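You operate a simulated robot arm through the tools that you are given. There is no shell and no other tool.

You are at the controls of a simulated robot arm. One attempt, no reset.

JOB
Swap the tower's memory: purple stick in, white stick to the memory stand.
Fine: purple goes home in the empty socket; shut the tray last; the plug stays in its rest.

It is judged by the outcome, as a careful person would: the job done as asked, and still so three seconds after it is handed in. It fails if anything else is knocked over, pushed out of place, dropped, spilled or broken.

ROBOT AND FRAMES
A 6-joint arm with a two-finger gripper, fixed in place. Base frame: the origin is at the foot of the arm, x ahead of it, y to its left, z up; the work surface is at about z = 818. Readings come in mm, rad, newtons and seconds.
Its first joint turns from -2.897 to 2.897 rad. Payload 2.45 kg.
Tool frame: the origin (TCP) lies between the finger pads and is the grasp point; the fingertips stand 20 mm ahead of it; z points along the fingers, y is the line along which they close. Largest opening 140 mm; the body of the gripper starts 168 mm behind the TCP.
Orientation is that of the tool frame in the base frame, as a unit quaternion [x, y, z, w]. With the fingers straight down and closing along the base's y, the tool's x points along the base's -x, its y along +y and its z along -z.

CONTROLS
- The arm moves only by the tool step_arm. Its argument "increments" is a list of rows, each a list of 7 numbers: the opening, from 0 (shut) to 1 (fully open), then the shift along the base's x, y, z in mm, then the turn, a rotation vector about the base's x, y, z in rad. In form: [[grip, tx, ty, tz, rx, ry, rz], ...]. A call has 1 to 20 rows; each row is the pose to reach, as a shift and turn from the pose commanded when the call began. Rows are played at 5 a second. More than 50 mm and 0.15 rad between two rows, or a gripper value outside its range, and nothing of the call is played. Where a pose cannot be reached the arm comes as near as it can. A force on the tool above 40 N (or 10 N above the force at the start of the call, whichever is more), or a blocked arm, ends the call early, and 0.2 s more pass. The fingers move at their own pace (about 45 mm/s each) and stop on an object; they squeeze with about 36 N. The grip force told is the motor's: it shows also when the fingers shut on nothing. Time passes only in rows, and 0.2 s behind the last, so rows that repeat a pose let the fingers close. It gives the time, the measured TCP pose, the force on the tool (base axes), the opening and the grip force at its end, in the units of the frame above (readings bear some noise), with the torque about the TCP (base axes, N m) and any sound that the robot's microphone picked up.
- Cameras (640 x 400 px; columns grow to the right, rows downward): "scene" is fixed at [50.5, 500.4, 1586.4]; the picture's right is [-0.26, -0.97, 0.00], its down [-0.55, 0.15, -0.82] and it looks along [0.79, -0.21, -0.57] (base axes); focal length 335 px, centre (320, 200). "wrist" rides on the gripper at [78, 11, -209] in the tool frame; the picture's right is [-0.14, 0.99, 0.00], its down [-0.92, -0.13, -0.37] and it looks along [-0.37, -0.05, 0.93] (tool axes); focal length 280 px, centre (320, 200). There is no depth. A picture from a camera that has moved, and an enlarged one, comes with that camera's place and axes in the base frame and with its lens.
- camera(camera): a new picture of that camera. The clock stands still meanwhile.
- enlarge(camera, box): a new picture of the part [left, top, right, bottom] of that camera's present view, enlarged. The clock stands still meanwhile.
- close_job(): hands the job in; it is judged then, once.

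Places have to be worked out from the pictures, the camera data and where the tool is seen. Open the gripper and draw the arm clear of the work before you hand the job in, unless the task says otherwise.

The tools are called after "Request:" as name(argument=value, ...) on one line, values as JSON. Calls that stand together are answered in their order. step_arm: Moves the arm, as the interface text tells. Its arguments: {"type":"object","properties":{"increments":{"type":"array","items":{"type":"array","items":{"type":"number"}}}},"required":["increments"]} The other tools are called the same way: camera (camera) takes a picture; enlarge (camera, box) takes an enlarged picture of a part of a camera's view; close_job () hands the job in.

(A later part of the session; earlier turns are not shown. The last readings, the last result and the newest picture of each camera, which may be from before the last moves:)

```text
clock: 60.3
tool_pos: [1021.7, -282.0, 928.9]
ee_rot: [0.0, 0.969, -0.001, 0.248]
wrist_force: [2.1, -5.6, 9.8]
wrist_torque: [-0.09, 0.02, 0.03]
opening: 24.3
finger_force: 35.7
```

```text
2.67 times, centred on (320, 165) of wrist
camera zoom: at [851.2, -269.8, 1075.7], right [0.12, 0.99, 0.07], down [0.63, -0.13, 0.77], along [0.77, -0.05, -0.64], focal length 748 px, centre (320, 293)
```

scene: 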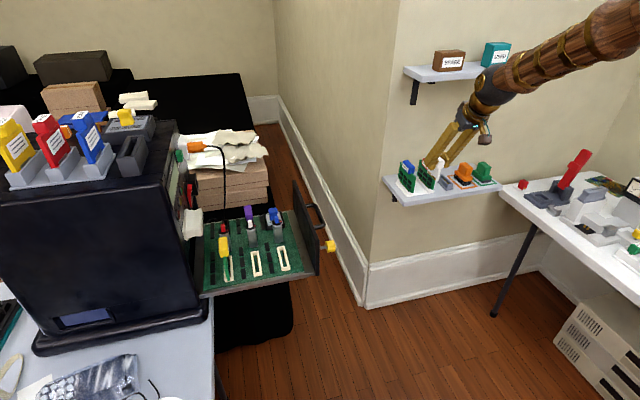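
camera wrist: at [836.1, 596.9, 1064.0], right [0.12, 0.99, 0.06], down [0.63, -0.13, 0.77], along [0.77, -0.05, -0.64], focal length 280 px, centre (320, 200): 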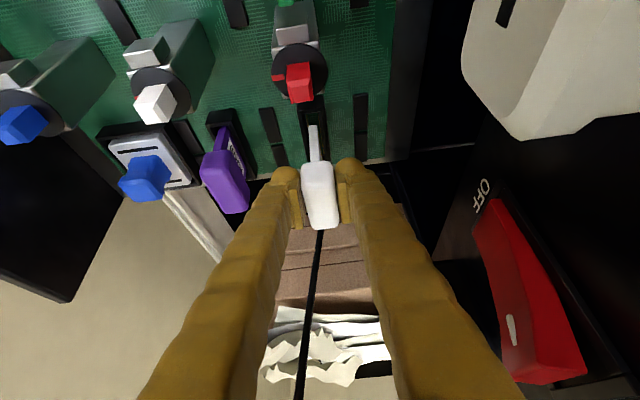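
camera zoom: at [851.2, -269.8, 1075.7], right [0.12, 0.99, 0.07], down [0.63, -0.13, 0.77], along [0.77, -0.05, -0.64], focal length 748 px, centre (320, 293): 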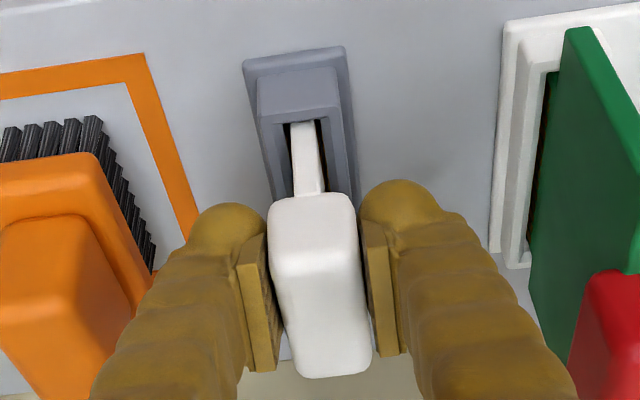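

Fz now rises (+10 N) at z ≈ 929. I press slightly more to confirm the stop, then relax.

Request:
step_arm(increments=[[0, 0, -0.2, -0.6, 0, 0, 0], [0, 0, -0.2, -1, 0, 0, 0], [0, 0, -0.2, -1, 0, 0, 0]])

Request:
enlarge(camera="scene", box=[420, 140, 500, 200])

```text
clock: 61.1
tool_pos: [1021.2, -282.4, 928.4]
ee_rot: [0.001, 0.968, -0.001, 0.249]
wrist_force: [-7.3, 2.7, 28.7]
wrist_torque: [0.0, 0.18, 0.04]
opening: 24.5
finger_force: 36.5
```

```text
6.67 times, centred on (460, 170) of scene
camera zoom: at [50.5, 500.4, 1586.4], right [-0.26, -0.97, 0.0], down [-0.55, 0.15, -0.82], along [0.79, -0.21, -0.57], focal length 2233 px, centre (-613, 400)
```

zoom: 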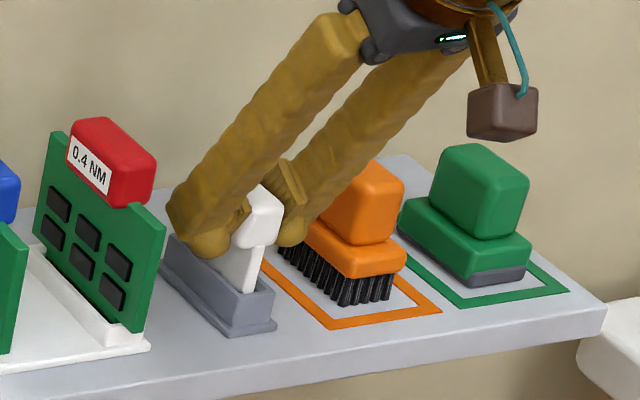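

Hard stop reached (+29 N, no travel): white is seated in the stand. I relax the press, open the fingers moderately (brush and card are near) and rise.

Request:
step_arm(increments=[[0, 0, 0, 1, 0, 0, 0], [0, 0, 0, 1.5, 0, 0, 0], [0.2, 0, 0, 1.5, 0, 0, 0], [0.26, 0, 0, 1.5, 0, 0, 0], [0.32, 0, 0, 1.5, 0, 0, 0], [0.34, 0, 0, 1.5, 0, 0, 0], [0.34, 0, 0, 1.5, 0, 0, 0]])

Request:
enlarge(camera="wrist", box=[230, 90, 410, 240])

```text
clock: 62.7
tool_pos: [1020.4, -282.7, 929.5]
ee_rot: [0.002, 0.969, 0.0, 0.248]
wrist_force: [-0.9, -0.8, 0.3]
wrist_torque: [-0.02, 0.01, 0.02]
opening: 47.7
finger_force: 0.0
```

```text
2.67 times, centred on (320, 165) of wrist
camera zoom: at [851.3, -270.1, 1075.7], right [0.12, 0.99, 0.07], down [0.63, -0.13, 0.77], along [0.77, -0.05, -0.64], focal length 748 px, centre (320, 293)
```

zoom: 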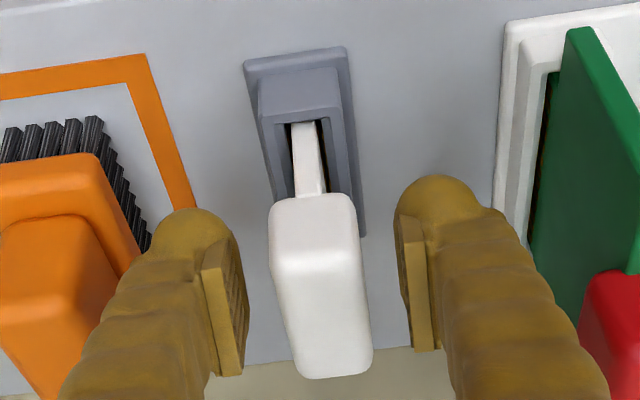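

Both sticks are placed; white stands upright in the memory stand. I rise clear, back off, and level the tool toward straight down.

Request:
step_arm(increments=[[0.34, 0, 0, 15, 0, 0, 0], [0.34, 0, 0, 45, 0, 0, 0], [0.34, 0, 0, 85, 0, 0, 0], [0.34, -30, 0, 120, 0, 0, 0], [0.34, -70, 10, 145, 0, 0, 0], [0.34, -115, 30, 150, 0, 0.1, 0], [0.34, -155, 60, 155, 0, 0.2, 0], [0.34, -190, 95, 160, 0, 0.3, 0], [0.34, -220, 130, 165, 0, 0.4, 0], [0.34, -250, 165, 170, 0, 0.5, 0], [0.34, -280, 200, 170, 0, 0.5, 0]])

Request:
camera(camera="scene")

Request:
enlarge(camera="scene", box=[380, 140, 520, 220])

Request:
enlarge(camera="scene", box=[190, 170, 350, 310])

```text
refused: row 7 steps farther than a row can; nothing moved
```

```text
taken
```

scene: 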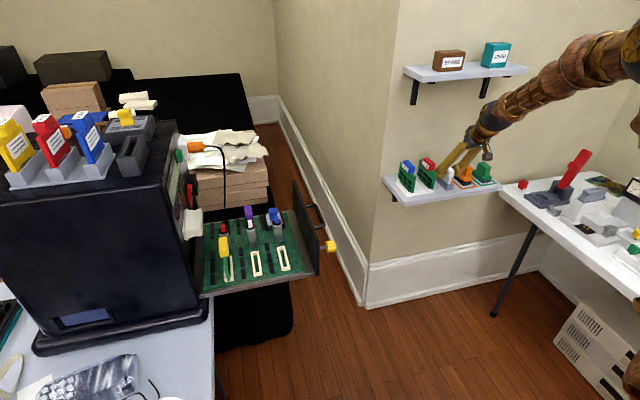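

```text
4.57 times, centred on (450, 180) of scene
camera zoom: at [50.5, 500.4, 1586.4], right [-0.26, -0.97, 0.0], down [-0.55, 0.15, -0.82], along [0.79, -0.21, -0.57], focal length 1531 px, centre (-274, 291)
```

zoom: 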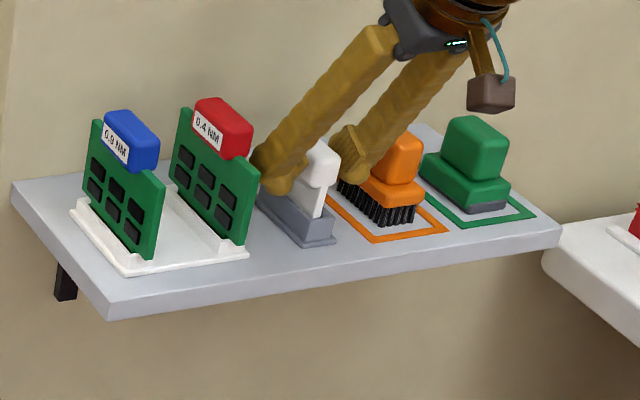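

```text
2.86 times, centred on (270, 240) of scene
camera zoom: at [50.5, 500.4, 1586.4], right [-0.26, -0.97, 0.0], down [-0.55, 0.15, -0.82], along [0.79, -0.21, -0.57], focal length 957 px, centre (463, 86)
```

zoom: 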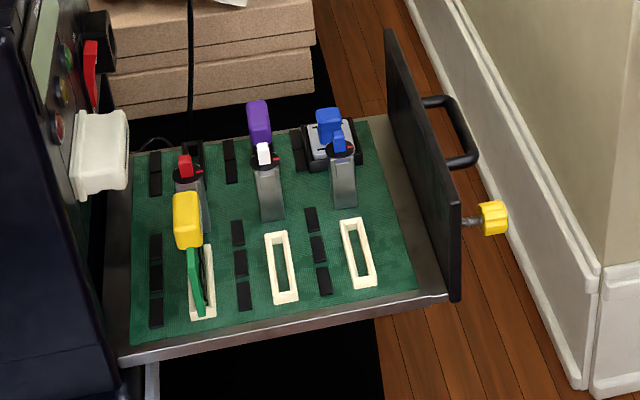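

The call was refused for one oversized row; nothing moved. White stands properly in the stand and the tray looks right. I resend with smaller steps.

Request:
step_arm(increments=[[0.34, 0, 0, 15, 0, 0, 0], [0.34, 0, 0, 45, 0, 0, 0], [0.34, 0, 0, 85, 0, 0, 0], [0.34, -25, 0, 118, 0, 0, 0], [0.34, -60, 8, 145, 0, 0, 0], [0.34, -100, 25, 155, 0, 0.1, 0], [0.34, -138, 50, 160, 0, 0.2, 0], [0.34, -172, 80, 165, 0, 0.3, 0], [0.34, -205, 110, 168, 0, 0.4, 0], [0.34, -235, 145, 170, 0, 0.5, 0], [0.34, -265, 180, 170, 0, 0.5, 0]])

Request:
enlarge(camera="scene", box=[380, 140, 520, 220])

Request:
camera(camera="wrist")

```text
clock: 65.1
tool_pos: [756.9, -101.6, 1097.6]
ee_rot: [0.001, 1.0, -0.001, -0.001]
wrist_force: [0.2, 0.0, -0.4]
wrist_torque: [-0.01, 0.03, -0.02]
opening: 47.6
finger_force: 0.1
```

```text
4.57 times, centred on (450, 180) of scene
camera zoom: at [50.5, 500.4, 1586.4], right [-0.26, -0.97, 0.0], down [-0.55, 0.15, -0.82], along [0.79, -0.21, -0.57], focal length 1531 px, centre (-274, 291)
```

zoom: 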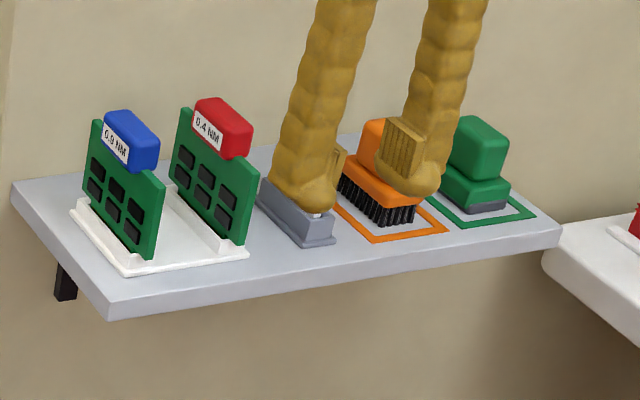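

```text
taken
camera wrist: at [676.2, -89.6, 1308.3], right [0.14, 0.99, 0.0], down [0.92, -0.13, 0.37], along [0.36, -0.05, -0.93], focal length 280 px, centre (320, 200)
```

wrist: 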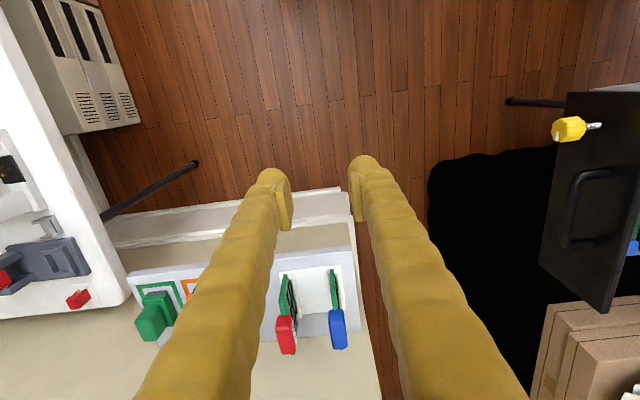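

Tool is vertical in free space. The tray front panel (with bar handle) faces -y, so I turn the tool to point along +y, fingers closed, to push the panel with the fingertips.

Request:
step_arm(increments=[[0.1, 0, 15, 0, 0.14, 0, 0], [0, 0, 30, 0, 0.28, 0, 0], [0, 0, 45, 0, 0.42, 0, 0], [0, 0, 60, 0, 0.56, 0, 0], [0, 0, 75, 0, 0.7, 0, 0], [0, 0, 90, 0, 0.84, 0, 0], [0, 0, 105, 0, 0.98, 0, 0], [0, 0, 120, 0, 1.12, 0, 0], [0, 0, 135, 0, 1.26, 0, 0], [0, 0, 150, 0, 1.4, 0, 0], [0, 0, 165, 0, 1.5, 0, 0], [0, 0, 165, 0, 1.5, 0, 0]])

Request:
camera(camera="wrist")

Request:
camera(camera="scene")

```text
clock: 67.7
tool_pos: [756.9, 62.1, 1099.1]
ee_rot: [0.0, 0.733, 0.681, 0.001]
wrist_force: [0.8, 0.2, -0.2]
wrist_torque: [-0.05, 0.01, 0.0]
opening: 0.0
finger_force: 29.3
```

```text
taken
camera wrist: at [676.6, -144.1, 1125.6], right [0.14, 0.07, 0.99], down [0.92, -0.38, -0.1], along [0.37, 0.92, -0.12], focal length 280 px, centre (320, 200)
```

wrist: 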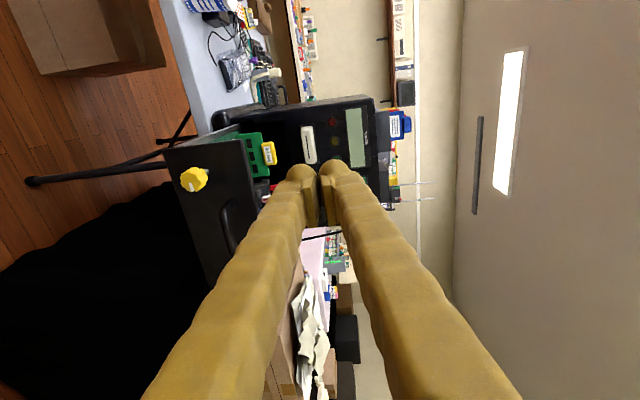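

```text
taken
```

scene: 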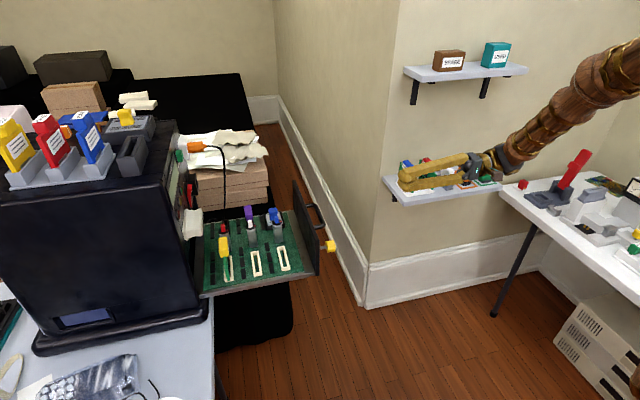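

The tool now points along +y. I look closely at the tray front to pick the push point.

Request:
enlarge(camera="wrist", box=[150, 90, 350, 290])

Request:
enlarge(camera="scene", box=[270, 170, 350, 290])

```text
2.00 times, centred on (250, 190) of wrist
camera zoom: at [676.6, -144.1, 1125.6], right [0.14, 0.07, 0.99], down [0.92, -0.38, -0.1], along [0.37, 0.92, -0.12], focal length 561 px, centre (460, 220)
```

zoom: 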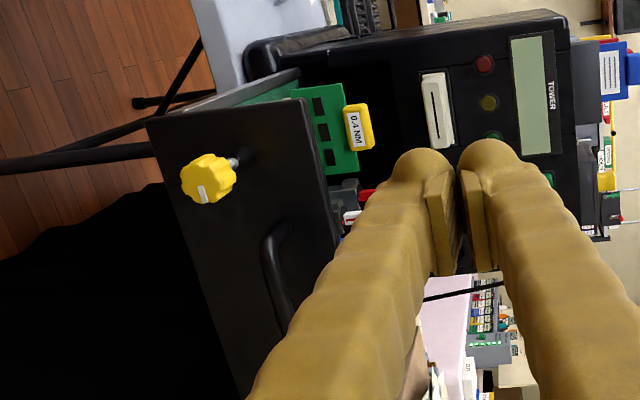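

```text
3.33 times, centred on (310, 230) of scene
camera zoom: at [50.5, 500.4, 1586.4], right [-0.26, -0.97, 0.0], down [-0.55, 0.15, -0.82], along [0.79, -0.21, -0.57], focal length 1117 px, centre (353, 100)
```

zoom: 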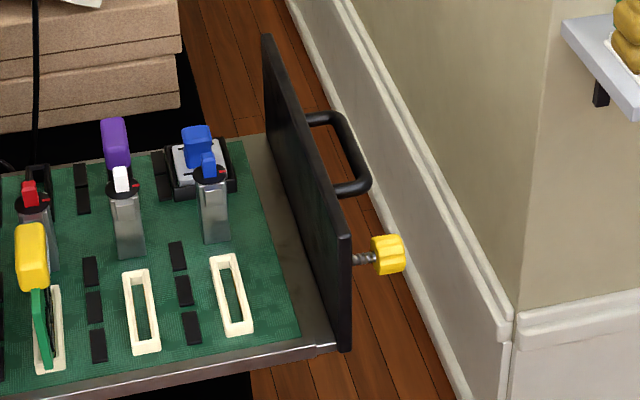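

The panel spans x 740–1084, z 800–943, at y ≈ 322, with a bar handle in the middle (z ≈ 900–913) and a yellow thumbscrew near x ≈ 783. I move to a standoff, yawed a little so the wrist stays clear of the shelf, and look again.

Request:
step_arm(increments=[[0, 15, 20, -30, 0, 0, -0.08], [0, 30, 40, -60, 0, 0, -0.16], [0, 45, 62, -92, 0, 0, -0.24], [0, 60, 84, -124, 0, 0, -0.32], [0, 75, 106, -156, 0, 0, -0.4], [0, 90, 128, -188, 0, 0, -0.4], [0, 103, 145, -210, 0, 0, -0.4], [0, 103, 145, -210, 0, 0, -0.4]])

Request:
camera(camera="wrist")

Request:
camera(camera="scene")

Request:
enlarge(camera="scene", box=[270, 150, 410, 290])

```text
clock: 69.5
tool_pos: [858.1, 208.0, 887.0]
ee_rot: [0.146, 0.717, 0.668, 0.136]
wrist_force: [0.5, 0.3, -0.6]
wrist_torque: [0.01, 0.0, 0.02]
opening: 0.0
finger_force: 29.5
```

```text
taken
camera wrist: at [705.3, 48.8, 914.6], right [0.15, 0.01, 0.99], down [0.7, -0.71, -0.1], along [0.7, 0.71, -0.12], focal length 280 px, centre (320, 200)
```

wrist: 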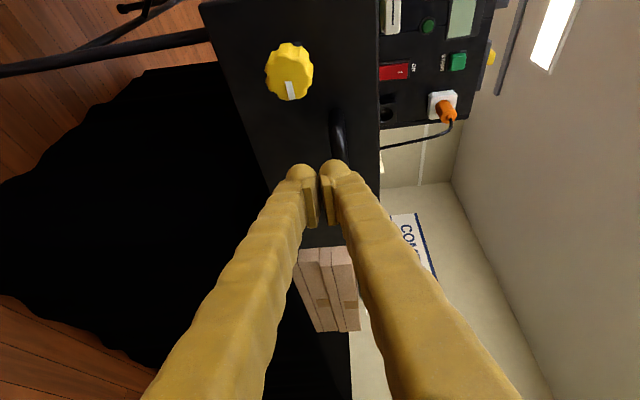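

```text
taken
```

scene: 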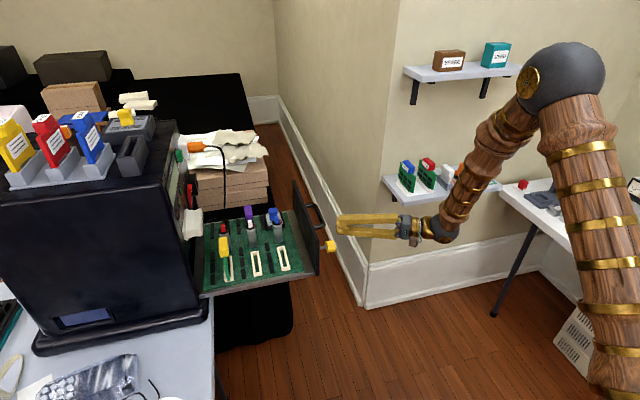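

```text
2.86 times, centred on (340, 220) of scene
camera zoom: at [50.5, 500.4, 1586.4], right [-0.26, -0.97, 0.0], down [-0.55, 0.15, -0.82], along [0.79, -0.21, -0.57], focal length 957 px, centre (263, 143)
```

zoom: 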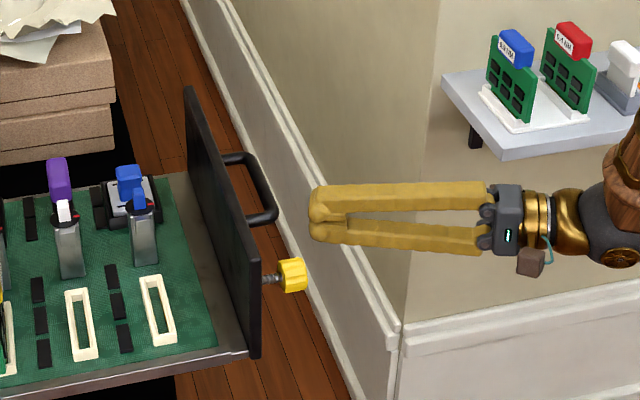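

The bar handle sits at z ≈ 907, so closed fingers at z ≈ 869 pass under it and meet the flat panel near its middle. I lower and approach the panel slowly.

Request:
step_arm(increments=[[0, 0, 0, -20, 0, 0, 0], [0, 15, 25, -20, 0, 0, 0], [0, 30, 50, -20, 0, 0, 0], [0, 40, 70, -20, 0, 0, 0], [0, 40, 78, -20, 0, 0, 0], [0, 40, 84, -20, 0, 0, 0]])

Request:
camera(camera="wrist")

Request:
enlarge(camera="scene", box=[230, 170, 390, 280])

```text
clock: 70.9
tool_pos: [900.4, 291.8, 868.0]
ee_rot: [0.147, 0.717, 0.667, 0.135]
wrist_force: [1.2, -1.2, -13.2]
wrist_torque: [0.22, -0.26, 0.05]
opening: 0.0
finger_force: 29.4
```

```text
taken
camera wrist: at [745.9, 132.9, 895.1], right [0.16, 0.01, 0.99], down [0.7, -0.71, -0.1], along [0.7, 0.71, -0.12], focal length 280 px, centre (320, 200)
```

wrist: 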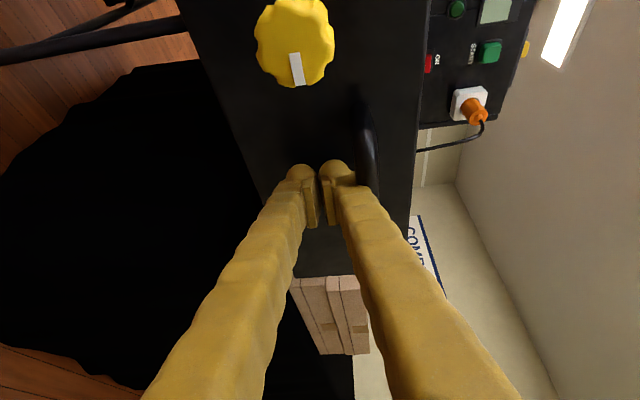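

```text
3.64 times, centred on (310, 225) of scene
camera zoom: at [50.5, 500.4, 1586.4], right [-0.26, -0.97, 0.0], down [-0.55, 0.15, -0.82], along [0.79, -0.21, -0.57], focal length 1218 px, centre (356, 109)
```

zoom: 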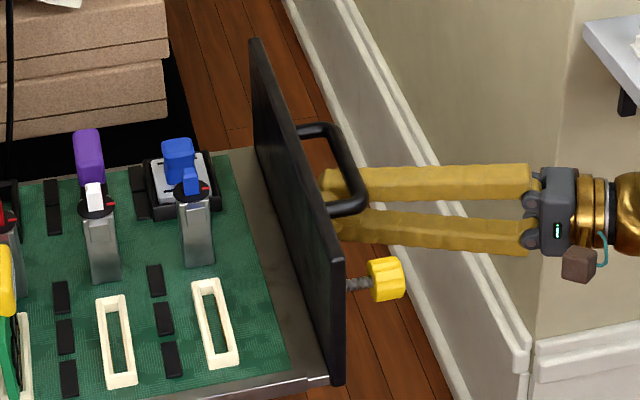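

Fz of -13 N: the upper finger grazes the underside of the bar (the fingers widen backward). I drop 12 mm to free it before pushing.

Request:
step_arm(increments=[[0, 0, -1, -6, 0, 0, 0], [0, 0, -1, -12, 0, 0, 0], [0, 0, -1, -12, 0, 0, 0]])

Request:
enlarge(camera="scene", box=[280, 190, 360, 250])

Request:
enlarge(camera="wrist", box=[240, 80, 440, 260])

```text
clock: 71.7
tool_pos: [900.3, 291.4, 856.8]
ee_rot: [0.147, 0.717, 0.668, 0.135]
wrist_force: [-0.1, 0.0, 0.7]
wrist_torque: [0.04, 0.06, 0.01]
opening: 0.0
finger_force: 29.6
```

```text
6.67 times, centred on (320, 220) of scene
camera zoom: at [50.5, 500.4, 1586.4], right [-0.26, -0.97, 0.0], down [-0.55, 0.15, -0.82], along [0.79, -0.21, -0.57], focal length 2233 px, centre (320, 67)
```

zoom: 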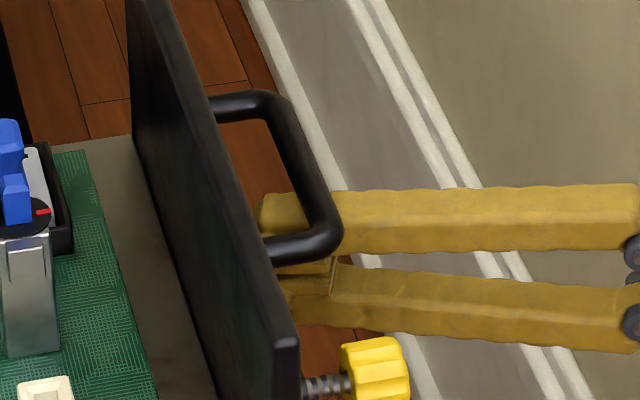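

```text
2.22 times, centred on (340, 170) of wrist
camera zoom: at [745.7, 131.5, 883.9], right [0.15, 0.01, 0.99], down [0.7, -0.71, -0.1], along [0.7, 0.71, -0.12], focal length 623 px, centre (276, 267)
```

zoom: 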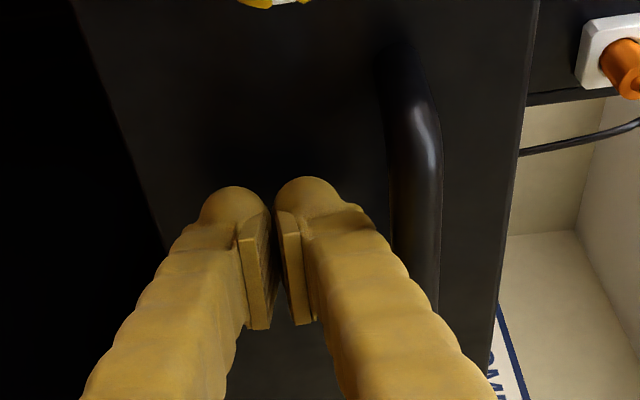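

Free of contact now. I advance in +y gently until the tips touch the panel.

Request:
step_arm(increments=[[0, 0, 4, 0, 0, 0, 0], [0, 0, 8, 0, 0, 0, 0], [0, 0, 12, 0, 0, 0, 0], [0, 0, 16, 0, 0, 0, 0], [0, 0, 20, 0, 0, 0, 0], [0, 0, 24, 0, 0, 0, 0]])

```text
clock: 73.1
tool_pos: [900.3, 314.0, 857.5]
ee_rot: [0.146, 0.718, 0.668, 0.136]
wrist_force: [-1.4, -2.3, -0.1]
wrist_torque: [0.02, 0.01, 0.04]
opening: 0.1
finger_force: 29.1
```

Small -2 N in y suggests the tray is already moving easily. I look to confirm.

Request:
enlarge(camera="scene", box=[170, 150, 350, 310])

```text
2.50 times, centred on (260, 230) of scene
camera zoom: at [50.5, 500.4, 1586.4], right [-0.26, -0.97, 0.0], down [-0.55, 0.15, -0.82], along [0.79, -0.21, -0.57], focal length 837 px, centre (470, 125)
```

zoom: 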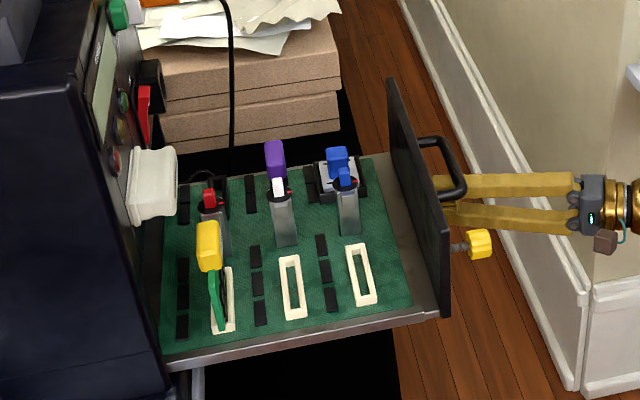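

The tray has moved in about 13 mm, easily. I push on steadily for a while and then check the cable and clearances.

Request:
step_arm(increments=[[0, 0, 8, 0, 0, 0, 0], [0, 0, 18, 0, 0, 0, 0], [0, 0, 28, 0, 0, 0, 0], [0, 0, 38, 0, 0, 0, 0], [0, 0, 48, 0, 0, 0, 0], [0, 0, 58, 0, 0, 0, 0], [0, 0, 68, 0, 0, 0, 0], [0, 0, 78, 0, 0, 0, 0], [0, 0, 88, 0, 0, 0, 0], [0, 0, 96, 0, 0, 0, 0], [0, 0, 102, 0, 0, 0, 0]])

Request:
enlarge(camera="scene", box=[150, 130, 330, 310])

Request:
camera(camera="wrist")

```text
clock: 75.5
tool_pos: [899.9, 418.5, 857.5]
ee_rot: [0.146, 0.718, 0.667, 0.136]
wrist_force: [0.7, -1.4, -0.4]
wrist_torque: [0.01, 0.04, 0.01]
opening: 0.0
finger_force: 29.7
```

```text
2.22 times, centred on (240, 220) of scene
camera zoom: at [50.5, 500.4, 1586.4], right [-0.26, -0.97, 0.0], down [-0.55, 0.15, -0.82], along [0.79, -0.21, -0.57], focal length 744 px, centre (498, 156)
```

zoom: 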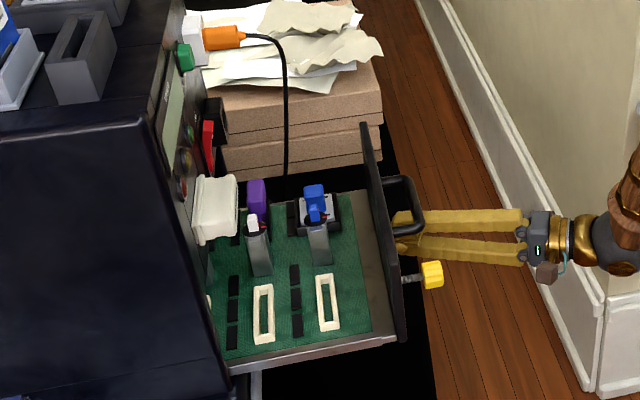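

```text
taken
camera wrist: at [745.5, 258.0, 884.1], right [0.16, 0.01, 0.99], down [0.7, -0.71, -0.1], along [0.7, 0.71, -0.12], focal length 280 px, centre (320, 200)
```

wrist: 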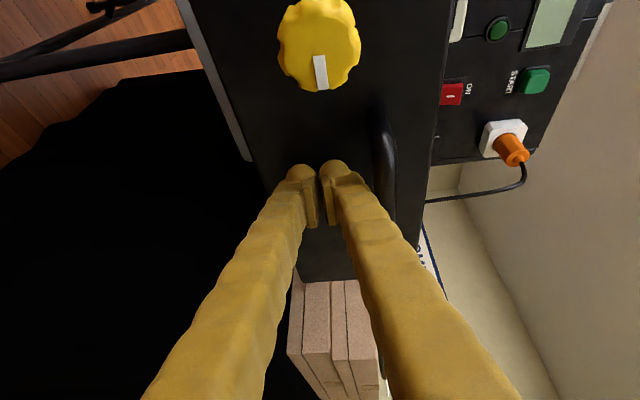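

The tray moves with almost no force. The cable hangs near x ≈ 1070–1080, y ≈ 562, close to the panel's far end, so I push on in stages and watch it.

Request:
step_arm(increments=[[0, 0, 8, 0, 0, 0, 0], [0, 0, 18, 0, 0, 0, 0], [0, 0, 28, 0, 0, 0, 0], [0, 0, 38, 0, 0, 0, 0], [0, 0, 48, 0, 0, 0, 0], [0, 0, 58, 0, 0, 0, 0], [0, 0, 68, 0, 0, 0, 0], [0, 0, 78, 0, 0, 0, 0], [0, 0, 84, 0, 0, 0, 0]])

Request:
enlarge(camera="scene", box=[150, 130, 330, 310])

Request:
camera(camera="wrist")

```text
clock: 77.5
tool_pos: [900.2, 501.7, 857.2]
ee_rot: [0.146, 0.718, 0.667, 0.136]
wrist_force: [-1.0, -2.4, -0.2]
wrist_torque: [0.04, -0.01, 0.03]
opening: 0.1
finger_force: 30.0
```

```text
2.22 times, centred on (240, 220) of scene
camera zoom: at [50.5, 500.4, 1586.4], right [-0.26, -0.97, 0.0], down [-0.55, 0.15, -0.82], along [0.79, -0.21, -0.57], focal length 744 px, centre (498, 156)
```

zoom: 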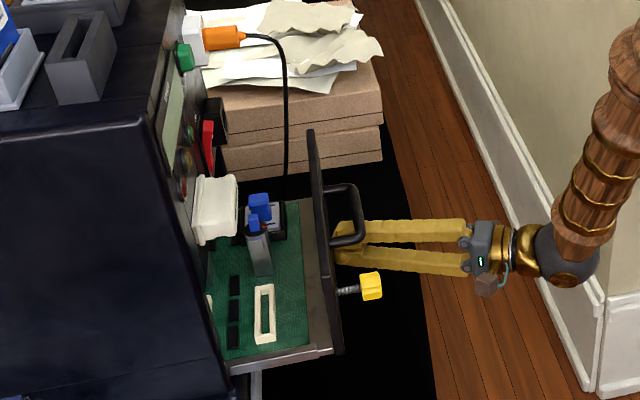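

```text
taken
camera wrist: at [745.4, 341.4, 883.7], right [0.16, 0.01, 0.99], down [0.7, -0.71, -0.1], along [0.7, 0.71, -0.12], focal length 280 px, centre (320, 200)
```

wrist: 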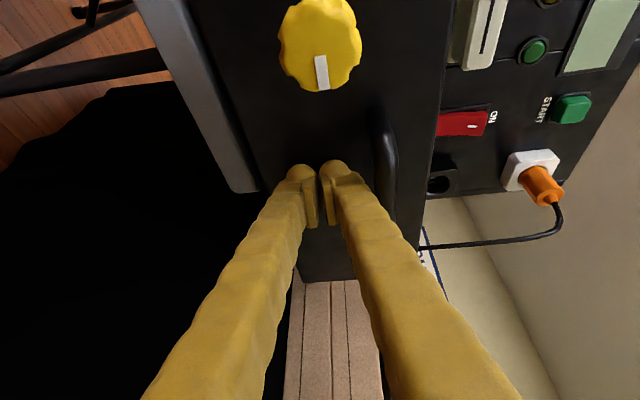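

The panel is at y ≈ 527 and the cable just ahead of its far end. I zoom in on that spot.

Request:
enlarge(camera="scene", box=[205, 170, 265, 230])

Request:
enlarge(camera="wrist", box=[380, 130, 590, 290])

```text
6.67 times, centred on (235, 200) of scene
camera zoom: at [50.5, 500.4, 1586.4], right [-0.26, -0.97, 0.0], down [-0.55, 0.15, -0.82], along [0.79, -0.21, -0.57], focal length 2233 px, centre (887, 200)
```

zoom: 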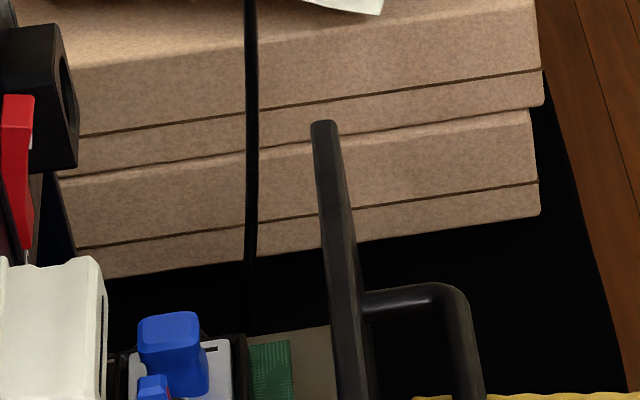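

```text
2.50 times, centred on (485, 210) of wrist
camera zoom: at [745.4, 341.4, 883.7], right [0.16, 0.01, 0.99], down [0.7, -0.71, -0.1], along [0.7, 0.71, -0.12], focal length 701 px, centre (-92, 175)
```

zoom: 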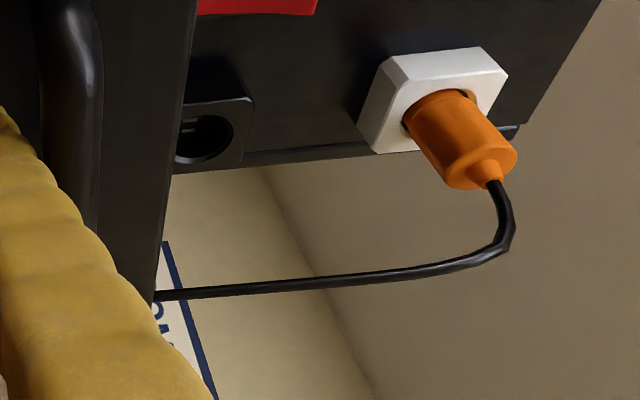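

The cable may meet the panel's last centimetre or two near y ≈ 565. I push 40 mm more and watch whether cable or plug are disturbed.

Request:
step_arm(increments=[[0, 0, 6, 0, 0, 0, 0], [0, 0, 14, 0, 0, 0, 0], [0, 0, 22, 0, 0, 0, 0], [0, 0, 30, 0, 0, 0, 0], [0, 0, 36, 0, 0, 0, 0], [0, 0, 42, 0, 0, 0, 0]])

Request:
enlarge(camera="scene", box=[190, 130, 280, 230])

Request:
camera(camera="wrist")

```text
clock: 78.9
tool_pos: [899.4, 542.0, 858.5]
ee_rot: [0.147, 0.718, 0.667, 0.136]
wrist_force: [-0.5, -0.5, -0.2]
wrist_torque: [0.04, 0.02, -0.02]
opening: 0.0
finger_force: 29.5
```

```text
4.00 times, centred on (235, 180) of scene
camera zoom: at [50.5, 500.4, 1586.4], right [-0.26, -0.97, 0.0], down [-0.55, 0.15, -0.82], along [0.79, -0.21, -0.57], focal length 1340 px, centre (660, 280)
```

zoom: 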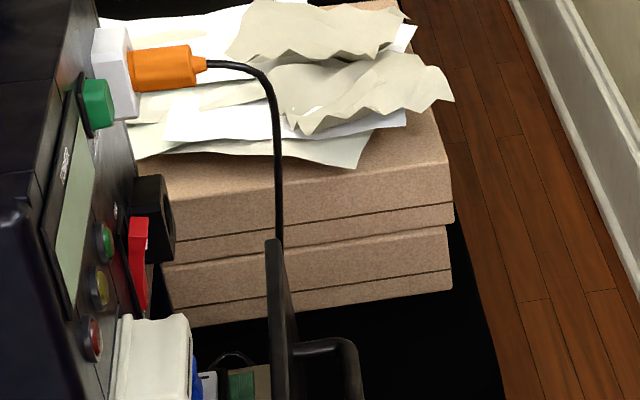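

```text
taken
camera wrist: at [745.2, 383.8, 883.8], right [0.16, 0.01, 0.99], down [0.7, -0.71, -0.1], along [0.7, 0.71, -0.12], focal length 280 px, centre (320, 200)
```

wrist: 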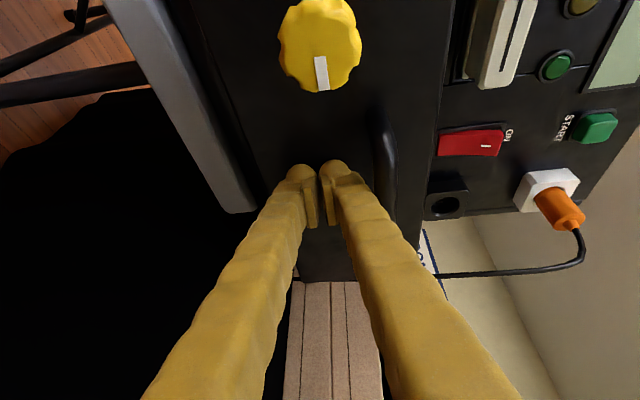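

No added force and the plug is unmoved. I push another 40 mm and check again.

Request:
step_arm(increments=[[0, 0, 6, 0, 0, 0, 0], [0, 0, 14, 0, 0, 0, 0], [0, 0, 22, 0, 0, 0, 0], [0, 0, 30, 0, 0, 0, 0], [0, 0, 36, 0, 0, 0, 0]])

Request:
enlarge(camera="scene", box=[190, 130, 280, 230])

Request:
enlarge(camera="scene", box=[170, 190, 350, 320])

Request:
camera(camera="wrist")

```text
clock: 80.1
tool_pos: [900.6, 580.0, 858.4]
ee_rot: [0.145, 0.717, 0.668, 0.136]
wrist_force: [-0.9, -1.8, 1.9]
wrist_torque: [0.07, -0.01, 0.04]
opening: 0.0
finger_force: 29.5
```

```text
4.00 times, centred on (235, 180) of scene
camera zoom: at [50.5, 500.4, 1586.4], right [-0.26, -0.97, 0.0], down [-0.55, 0.15, -0.82], along [0.79, -0.21, -0.57], focal length 1340 px, centre (660, 280)
```

zoom: 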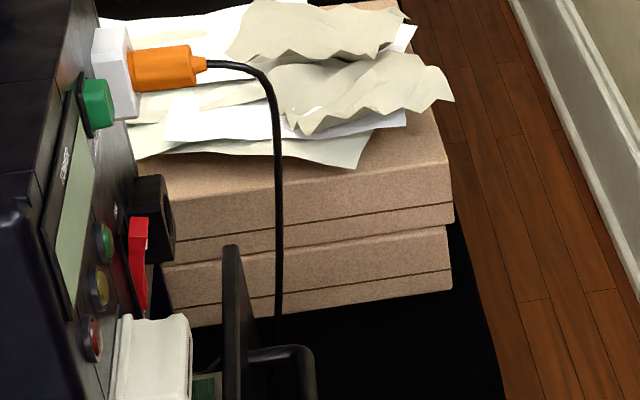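

```text
3.08 times, centred on (260, 255) of scene
camera zoom: at [50.5, 500.4, 1586.4], right [-0.26, -0.97, 0.0], down [-0.55, 0.15, -0.82], along [0.79, -0.21, -0.57], focal length 1031 px, centre (505, 31)
```

zoom: 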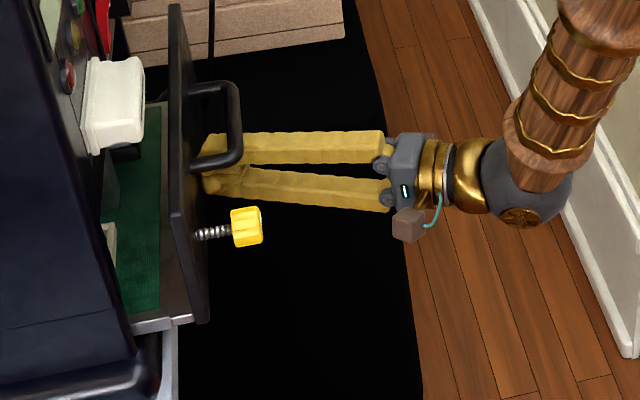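

```text
taken
camera wrist: at [745.5, 419.2, 884.0], right [0.16, 0.01, 0.99], down [0.7, -0.71, -0.1], along [0.7, 0.71, -0.12], focal length 280 px, centre (320, 200)
```

wrist: 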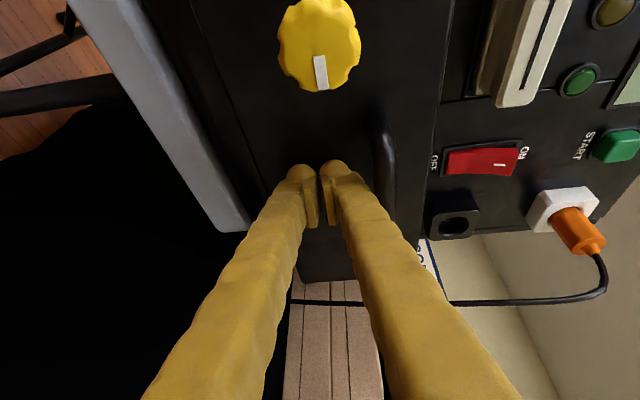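

The panel passed beside the cable without touching it. I continue to push until the tray reaches its stop.

Request:
step_arm(increments=[[0, 0, 6, 0, 0, 0, 0], [0, 0, 14, 0, 0, 0, 0], [0, 0, 22, 0, 0, 0, 0], [0, 0, 30, 0, 0, 0, 0], [0, 0, 36, 0, 0, 0, 0], [0, 0, 40, 0, 0, 0, 0]])

Request:
enlarge(camera="scene", box=[150, 150, 330, 320])

Request:
camera(camera="wrist")

```text
clock: 81.5
tool_pos: [899.5, 618.6, 857.0]
ee_rot: [0.147, 0.717, 0.668, 0.135]
wrist_force: [0.0, -2.2, 0.8]
wrist_torque: [0.02, 0.04, -0.01]
opening: 0.2
finger_force: 29.1
```

```text
2.35 times, centred on (240, 235) of scene
camera zoom: at [50.5, 500.4, 1586.4], right [-0.26, -0.97, 0.0], down [-0.55, 0.15, -0.82], along [0.79, -0.21, -0.57], focal length 788 px, centre (508, 118)
```

zoom: 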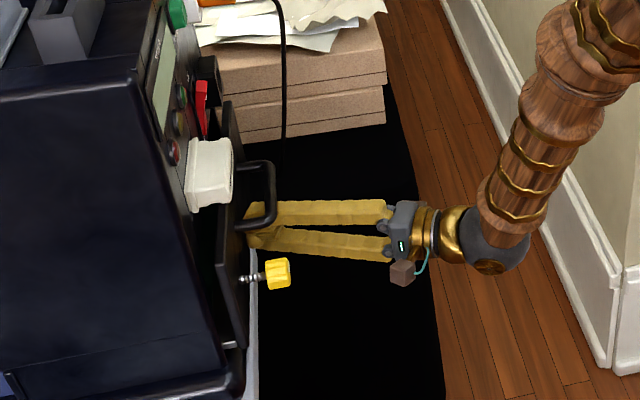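

```text
taken
camera wrist: at [745.4, 459.1, 883.5], right [0.16, 0.01, 0.99], down [0.7, -0.71, -0.1], along [0.7, 0.71, -0.12], focal length 280 px, centre (320, 200)
```

wrist: 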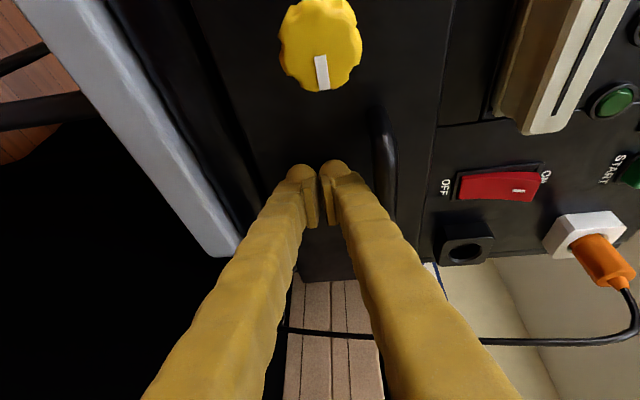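

Nearly closed, still only about 2 N. I continue in small steps to the stop.

Request:
step_arm(increments=[[0, 0, 5, 0, 0, 0, 0], [0, 0, 10, 0, 0, 0, 0], [0, 0, 15, 0, 0, 0, 0], [0, 0, 20, 0, 0, 0, 0], [0, 0, 24, 0, 0, 0, 0], [0, 0, 28, 0, 0, 0, 0], [0, 0, 32, 0, 0, 0, 0], [0, 0, 36, 0, 0, 0, 0], [0, 0, 40, 0, 0, 0, 0]])

Request:
enlarge(camera="scene", box=[150, 150, 330, 320])

Request:
camera(camera="wrist")

```text
clock: 82.4
tool_pos: [900.4, 631.8, 855.7]
ee_rot: [0.148, 0.717, 0.667, 0.136]
wrist_force: [-1.3, -9.9, 2.5]
wrist_torque: [0.13, -0.05, 0.13]
opening: 0.0
finger_force: 29.3
stopped in row 4: the force on the tool passed its limit at 56 N (the readings are from after the stop); the commanded pose is now the measured one
```

```text
2.35 times, centred on (240, 235) of scene
camera zoom: at [50.5, 500.4, 1586.4], right [-0.26, -0.97, 0.0], down [-0.55, 0.15, -0.82], along [0.79, -0.21, -0.57], focal length 788 px, centre (508, 118)
```

zoom: 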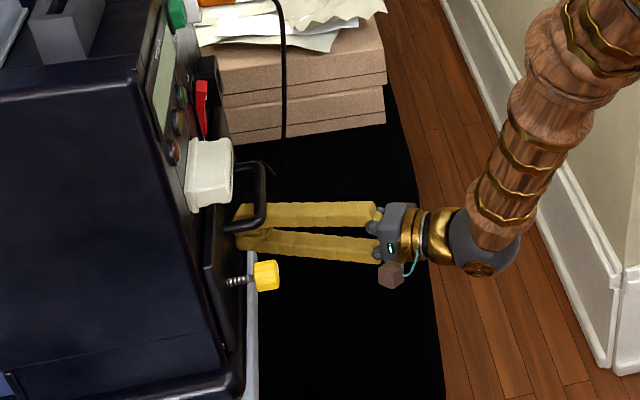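

```text
taken
camera wrist: at [745.6, 473.2, 883.4], right [0.16, 0.01, 0.99], down [0.7, -0.71, -0.1], along [0.7, 0.71, -0.12], focal length 280 px, centre (320, 200)
```

wrist: 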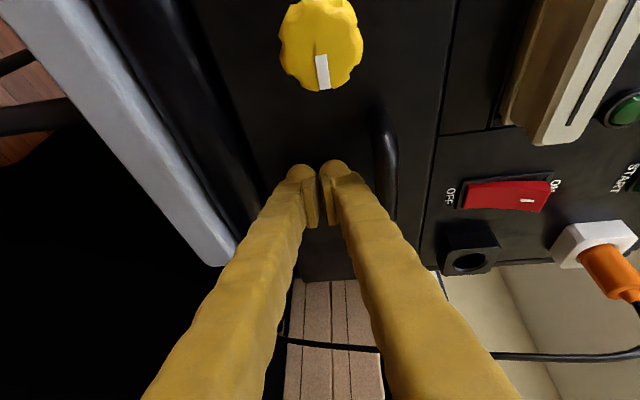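

The force limit stopped the push at y ≈ 632. I check closely whether the panel is flush with the tower.

Request:
enlarge(camera="scene", box=[180, 170, 270, 320])

Request:
enlarge(camera="wrist", box=[80, 0, 330, 300])

Request:
enlarge(camera="wrist", box=[380, 60, 560, 300])

```text
2.67 times, centred on (225, 245) of scene
camera zoom: at [50.5, 500.4, 1586.4], right [-0.26, -0.97, 0.0], down [-0.55, 0.15, -0.82], along [0.79, -0.21, -0.57], focal length 893 px, centre (573, 80)
```

zoom: 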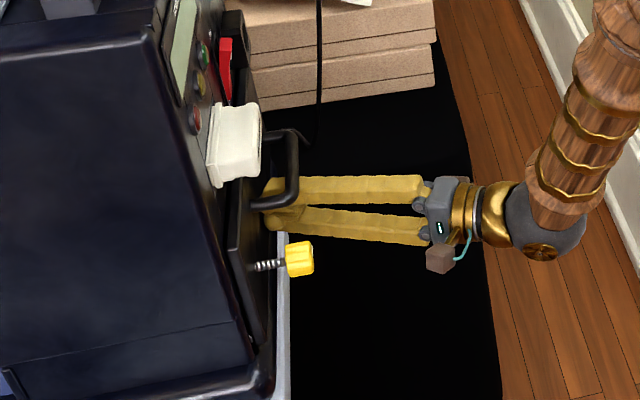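

```text
1.33 times, centred on (205, 150) of wrist
camera zoom: at [745.6, 473.2, 883.4], right [0.16, 0.01, 0.99], down [0.7, -0.71, -0.1], along [0.7, 0.71, -0.12], focal length 374 px, centre (473, 267)
```

zoom: 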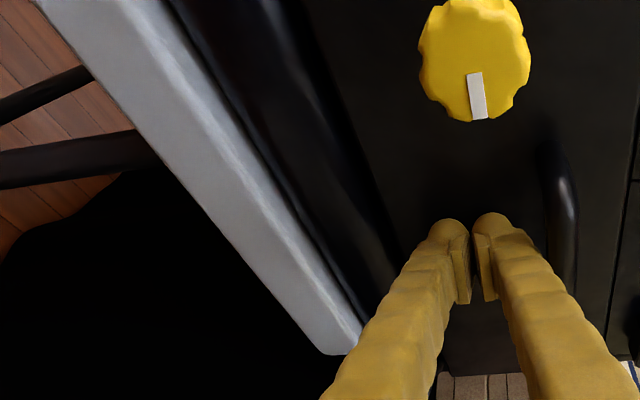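

```text
1.67 times, centred on (470, 180) of wrist
camera zoom: at [745.6, 473.2, 883.4], right [0.16, 0.01, 0.99], down [0.7, -0.71, -0.1], along [0.7, 0.71, -0.12], focal length 467 px, centre (70, 233)
```

zoom: 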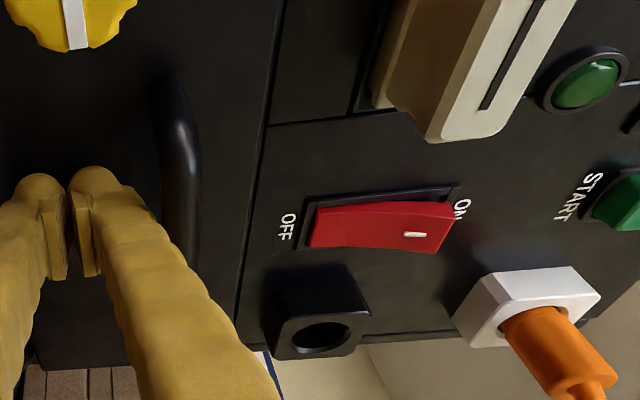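

The panel looks flush with the tower face. I give one more gentle press to confirm it is at its stop.

Request:
step_arm(increments=[[0, 0, 0.7, 0, 0, 0, 0], [0, 0, 1.2, 0, 0, 0, 0], [0, 0, 1.2, 0, 0, 0, 0]])

```text
clock: 83.2
tool_pos: [900.2, 631.8, 856.0]
ee_rot: [0.148, 0.719, 0.666, 0.136]
wrist_force: [-2.1, -11.1, 3.6]
wrist_torque: [0.21, -0.06, 0.1]
opening: 0.0
finger_force: 29.2
stopped in row 3: the force on the tool passed its limit at 41 N (the readings are from after the stop); the commanded pose is now the measured one
```

The tray is firmly at its stop. I withdraw straight back in -y, then away and up, clear of everything.

Request:
step_arm(increments=[[0, 0, -8, -1, 0, 0, 0], [0, 0, -25, -1, 0, 0, 0], [0, 0, -50, -1, 0, 0, 0], [0, 0, -90, -1, 0, 0, 0], [0, -10, -135, 0, 0, 0, 0], [0, -30, -175, 10, 0, 0, 0], [0, -60, -205, 30, 0, 0, 0], [0, -90, -230, 55, 0, 0, 0], [0, -115, -250, 85, 0, 0, 0], [0, -135, -270, 120, 0, 0, 0], [0, -150, -290, 155, 0, 0, 0]])

Request:
camera(camera="scene")

Request:
enlarge(camera="scene", box=[150, 130, 310, 330])

Request:
camera(camera="wrist")

```text
clock: 85.6
tool_pos: [750.0, 342.9, 1011.8]
ee_rot: [0.147, 0.719, 0.666, 0.135]
wrist_force: [-0.1, -0.2, -0.7]
wrist_torque: [0.0, -0.04, 0.03]
opening: 0.2
finger_force: 29.5
```

```text
taken
```

scene: 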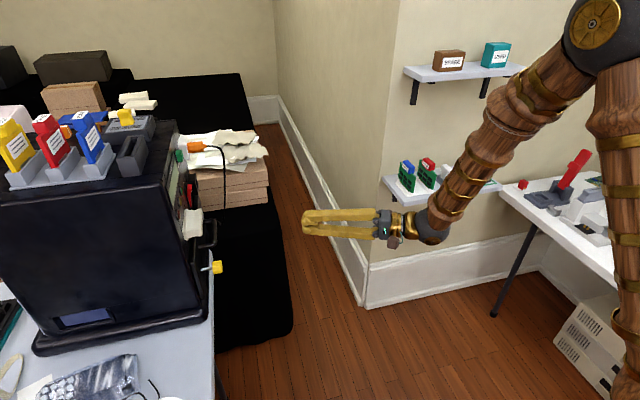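

```text
2.00 times, centred on (230, 230) of scene
camera zoom: at [50.5, 500.4, 1586.4], right [-0.26, -0.97, 0.0], down [-0.55, 0.15, -0.82], along [0.79, -0.21, -0.57], focal length 670 px, centre (500, 140)
```

zoom: 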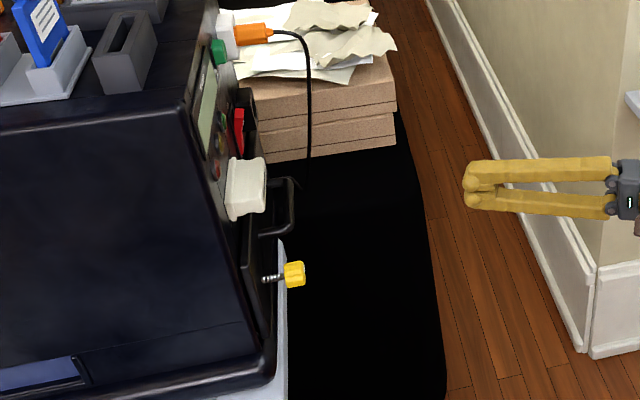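

```text
taken
camera wrist: at [595.1, 183.9, 1039.0], right [0.16, 0.01, 0.99], down [0.7, -0.71, -0.1], along [0.7, 0.71, -0.12], focal length 280 px, centre (320, 200)
```

wrist: 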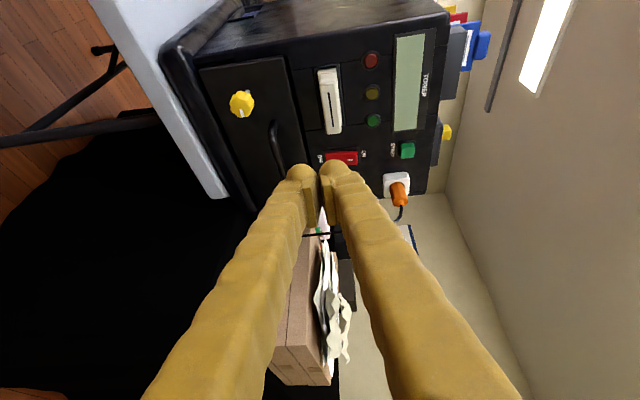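

The tray is shut flush and the orange plug is still in its rest. I open the gripper, draw the arm further back, and check the shelf a last time.

Request:
step_arm(increments=[[0.3, -20, -20, 30, 0, 0, 0], [0.6, -40, -30, 65, 0, 0, 0], [0.8, -60, -30, 105, 0, 0, 0], [0.8, -80, -20, 145, 0, 0, 0], [0.8, -100, 0, 180, 0, 0, 0], [0.8, -120, 30, 200, 0, 0, 0], [0.8, -120, 30, 200, 0, 0, 0], [0.8, -120, 30, 200, 0, 0, 0]])

Request:
camera(camera="scene")

Request:
enlarge(camera="scene", box=[380, 140, 520, 220])

Request:
camera(camera="wrist")

```text
clock: 87.4
tool_pos: [630.7, 373.2, 1210.5]
ee_rot: [0.148, 0.718, 0.666, 0.135]
wrist_force: [-0.4, -0.4, -0.6]
wrist_torque: [-0.01, 0.06, -0.01]
opening: 111.9
finger_force: 0.1
```

```text
taken
```

scene: 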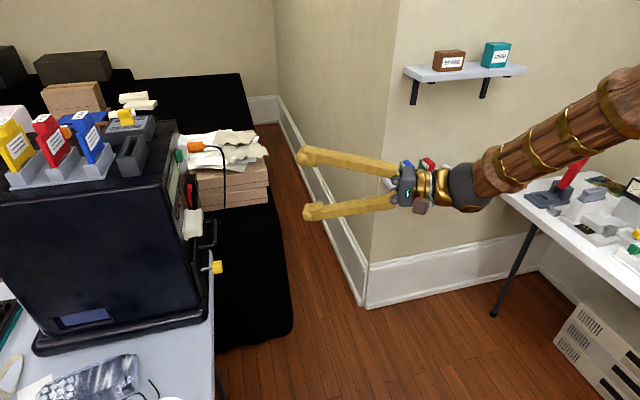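

```text
4.57 times, centred on (450, 180) of scene
camera zoom: at [50.5, 500.4, 1586.4], right [-0.26, -0.97, 0.0], down [-0.55, 0.15, -0.82], along [0.79, -0.21, -0.57], focal length 1531 px, centre (-274, 291)
```

zoom: 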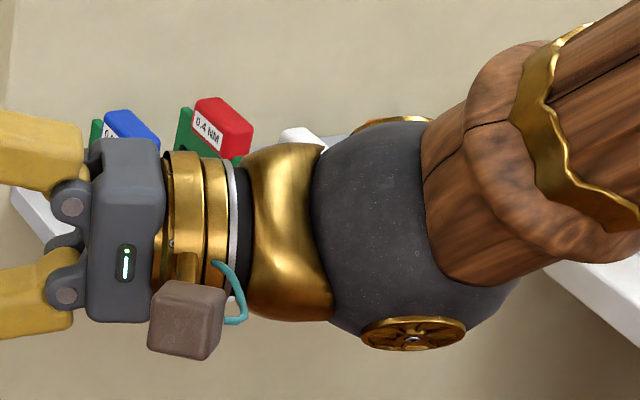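

```text
taken
camera wrist: at [475.1, 214.0, 1238.1], right [0.16, 0.01, 0.99], down [0.7, -0.71, -0.1], along [0.7, 0.71, -0.12], focal length 280 px, centre (320, 200)
```

wrist: 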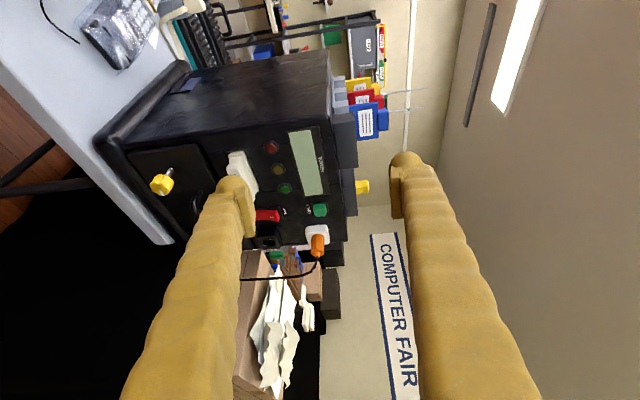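

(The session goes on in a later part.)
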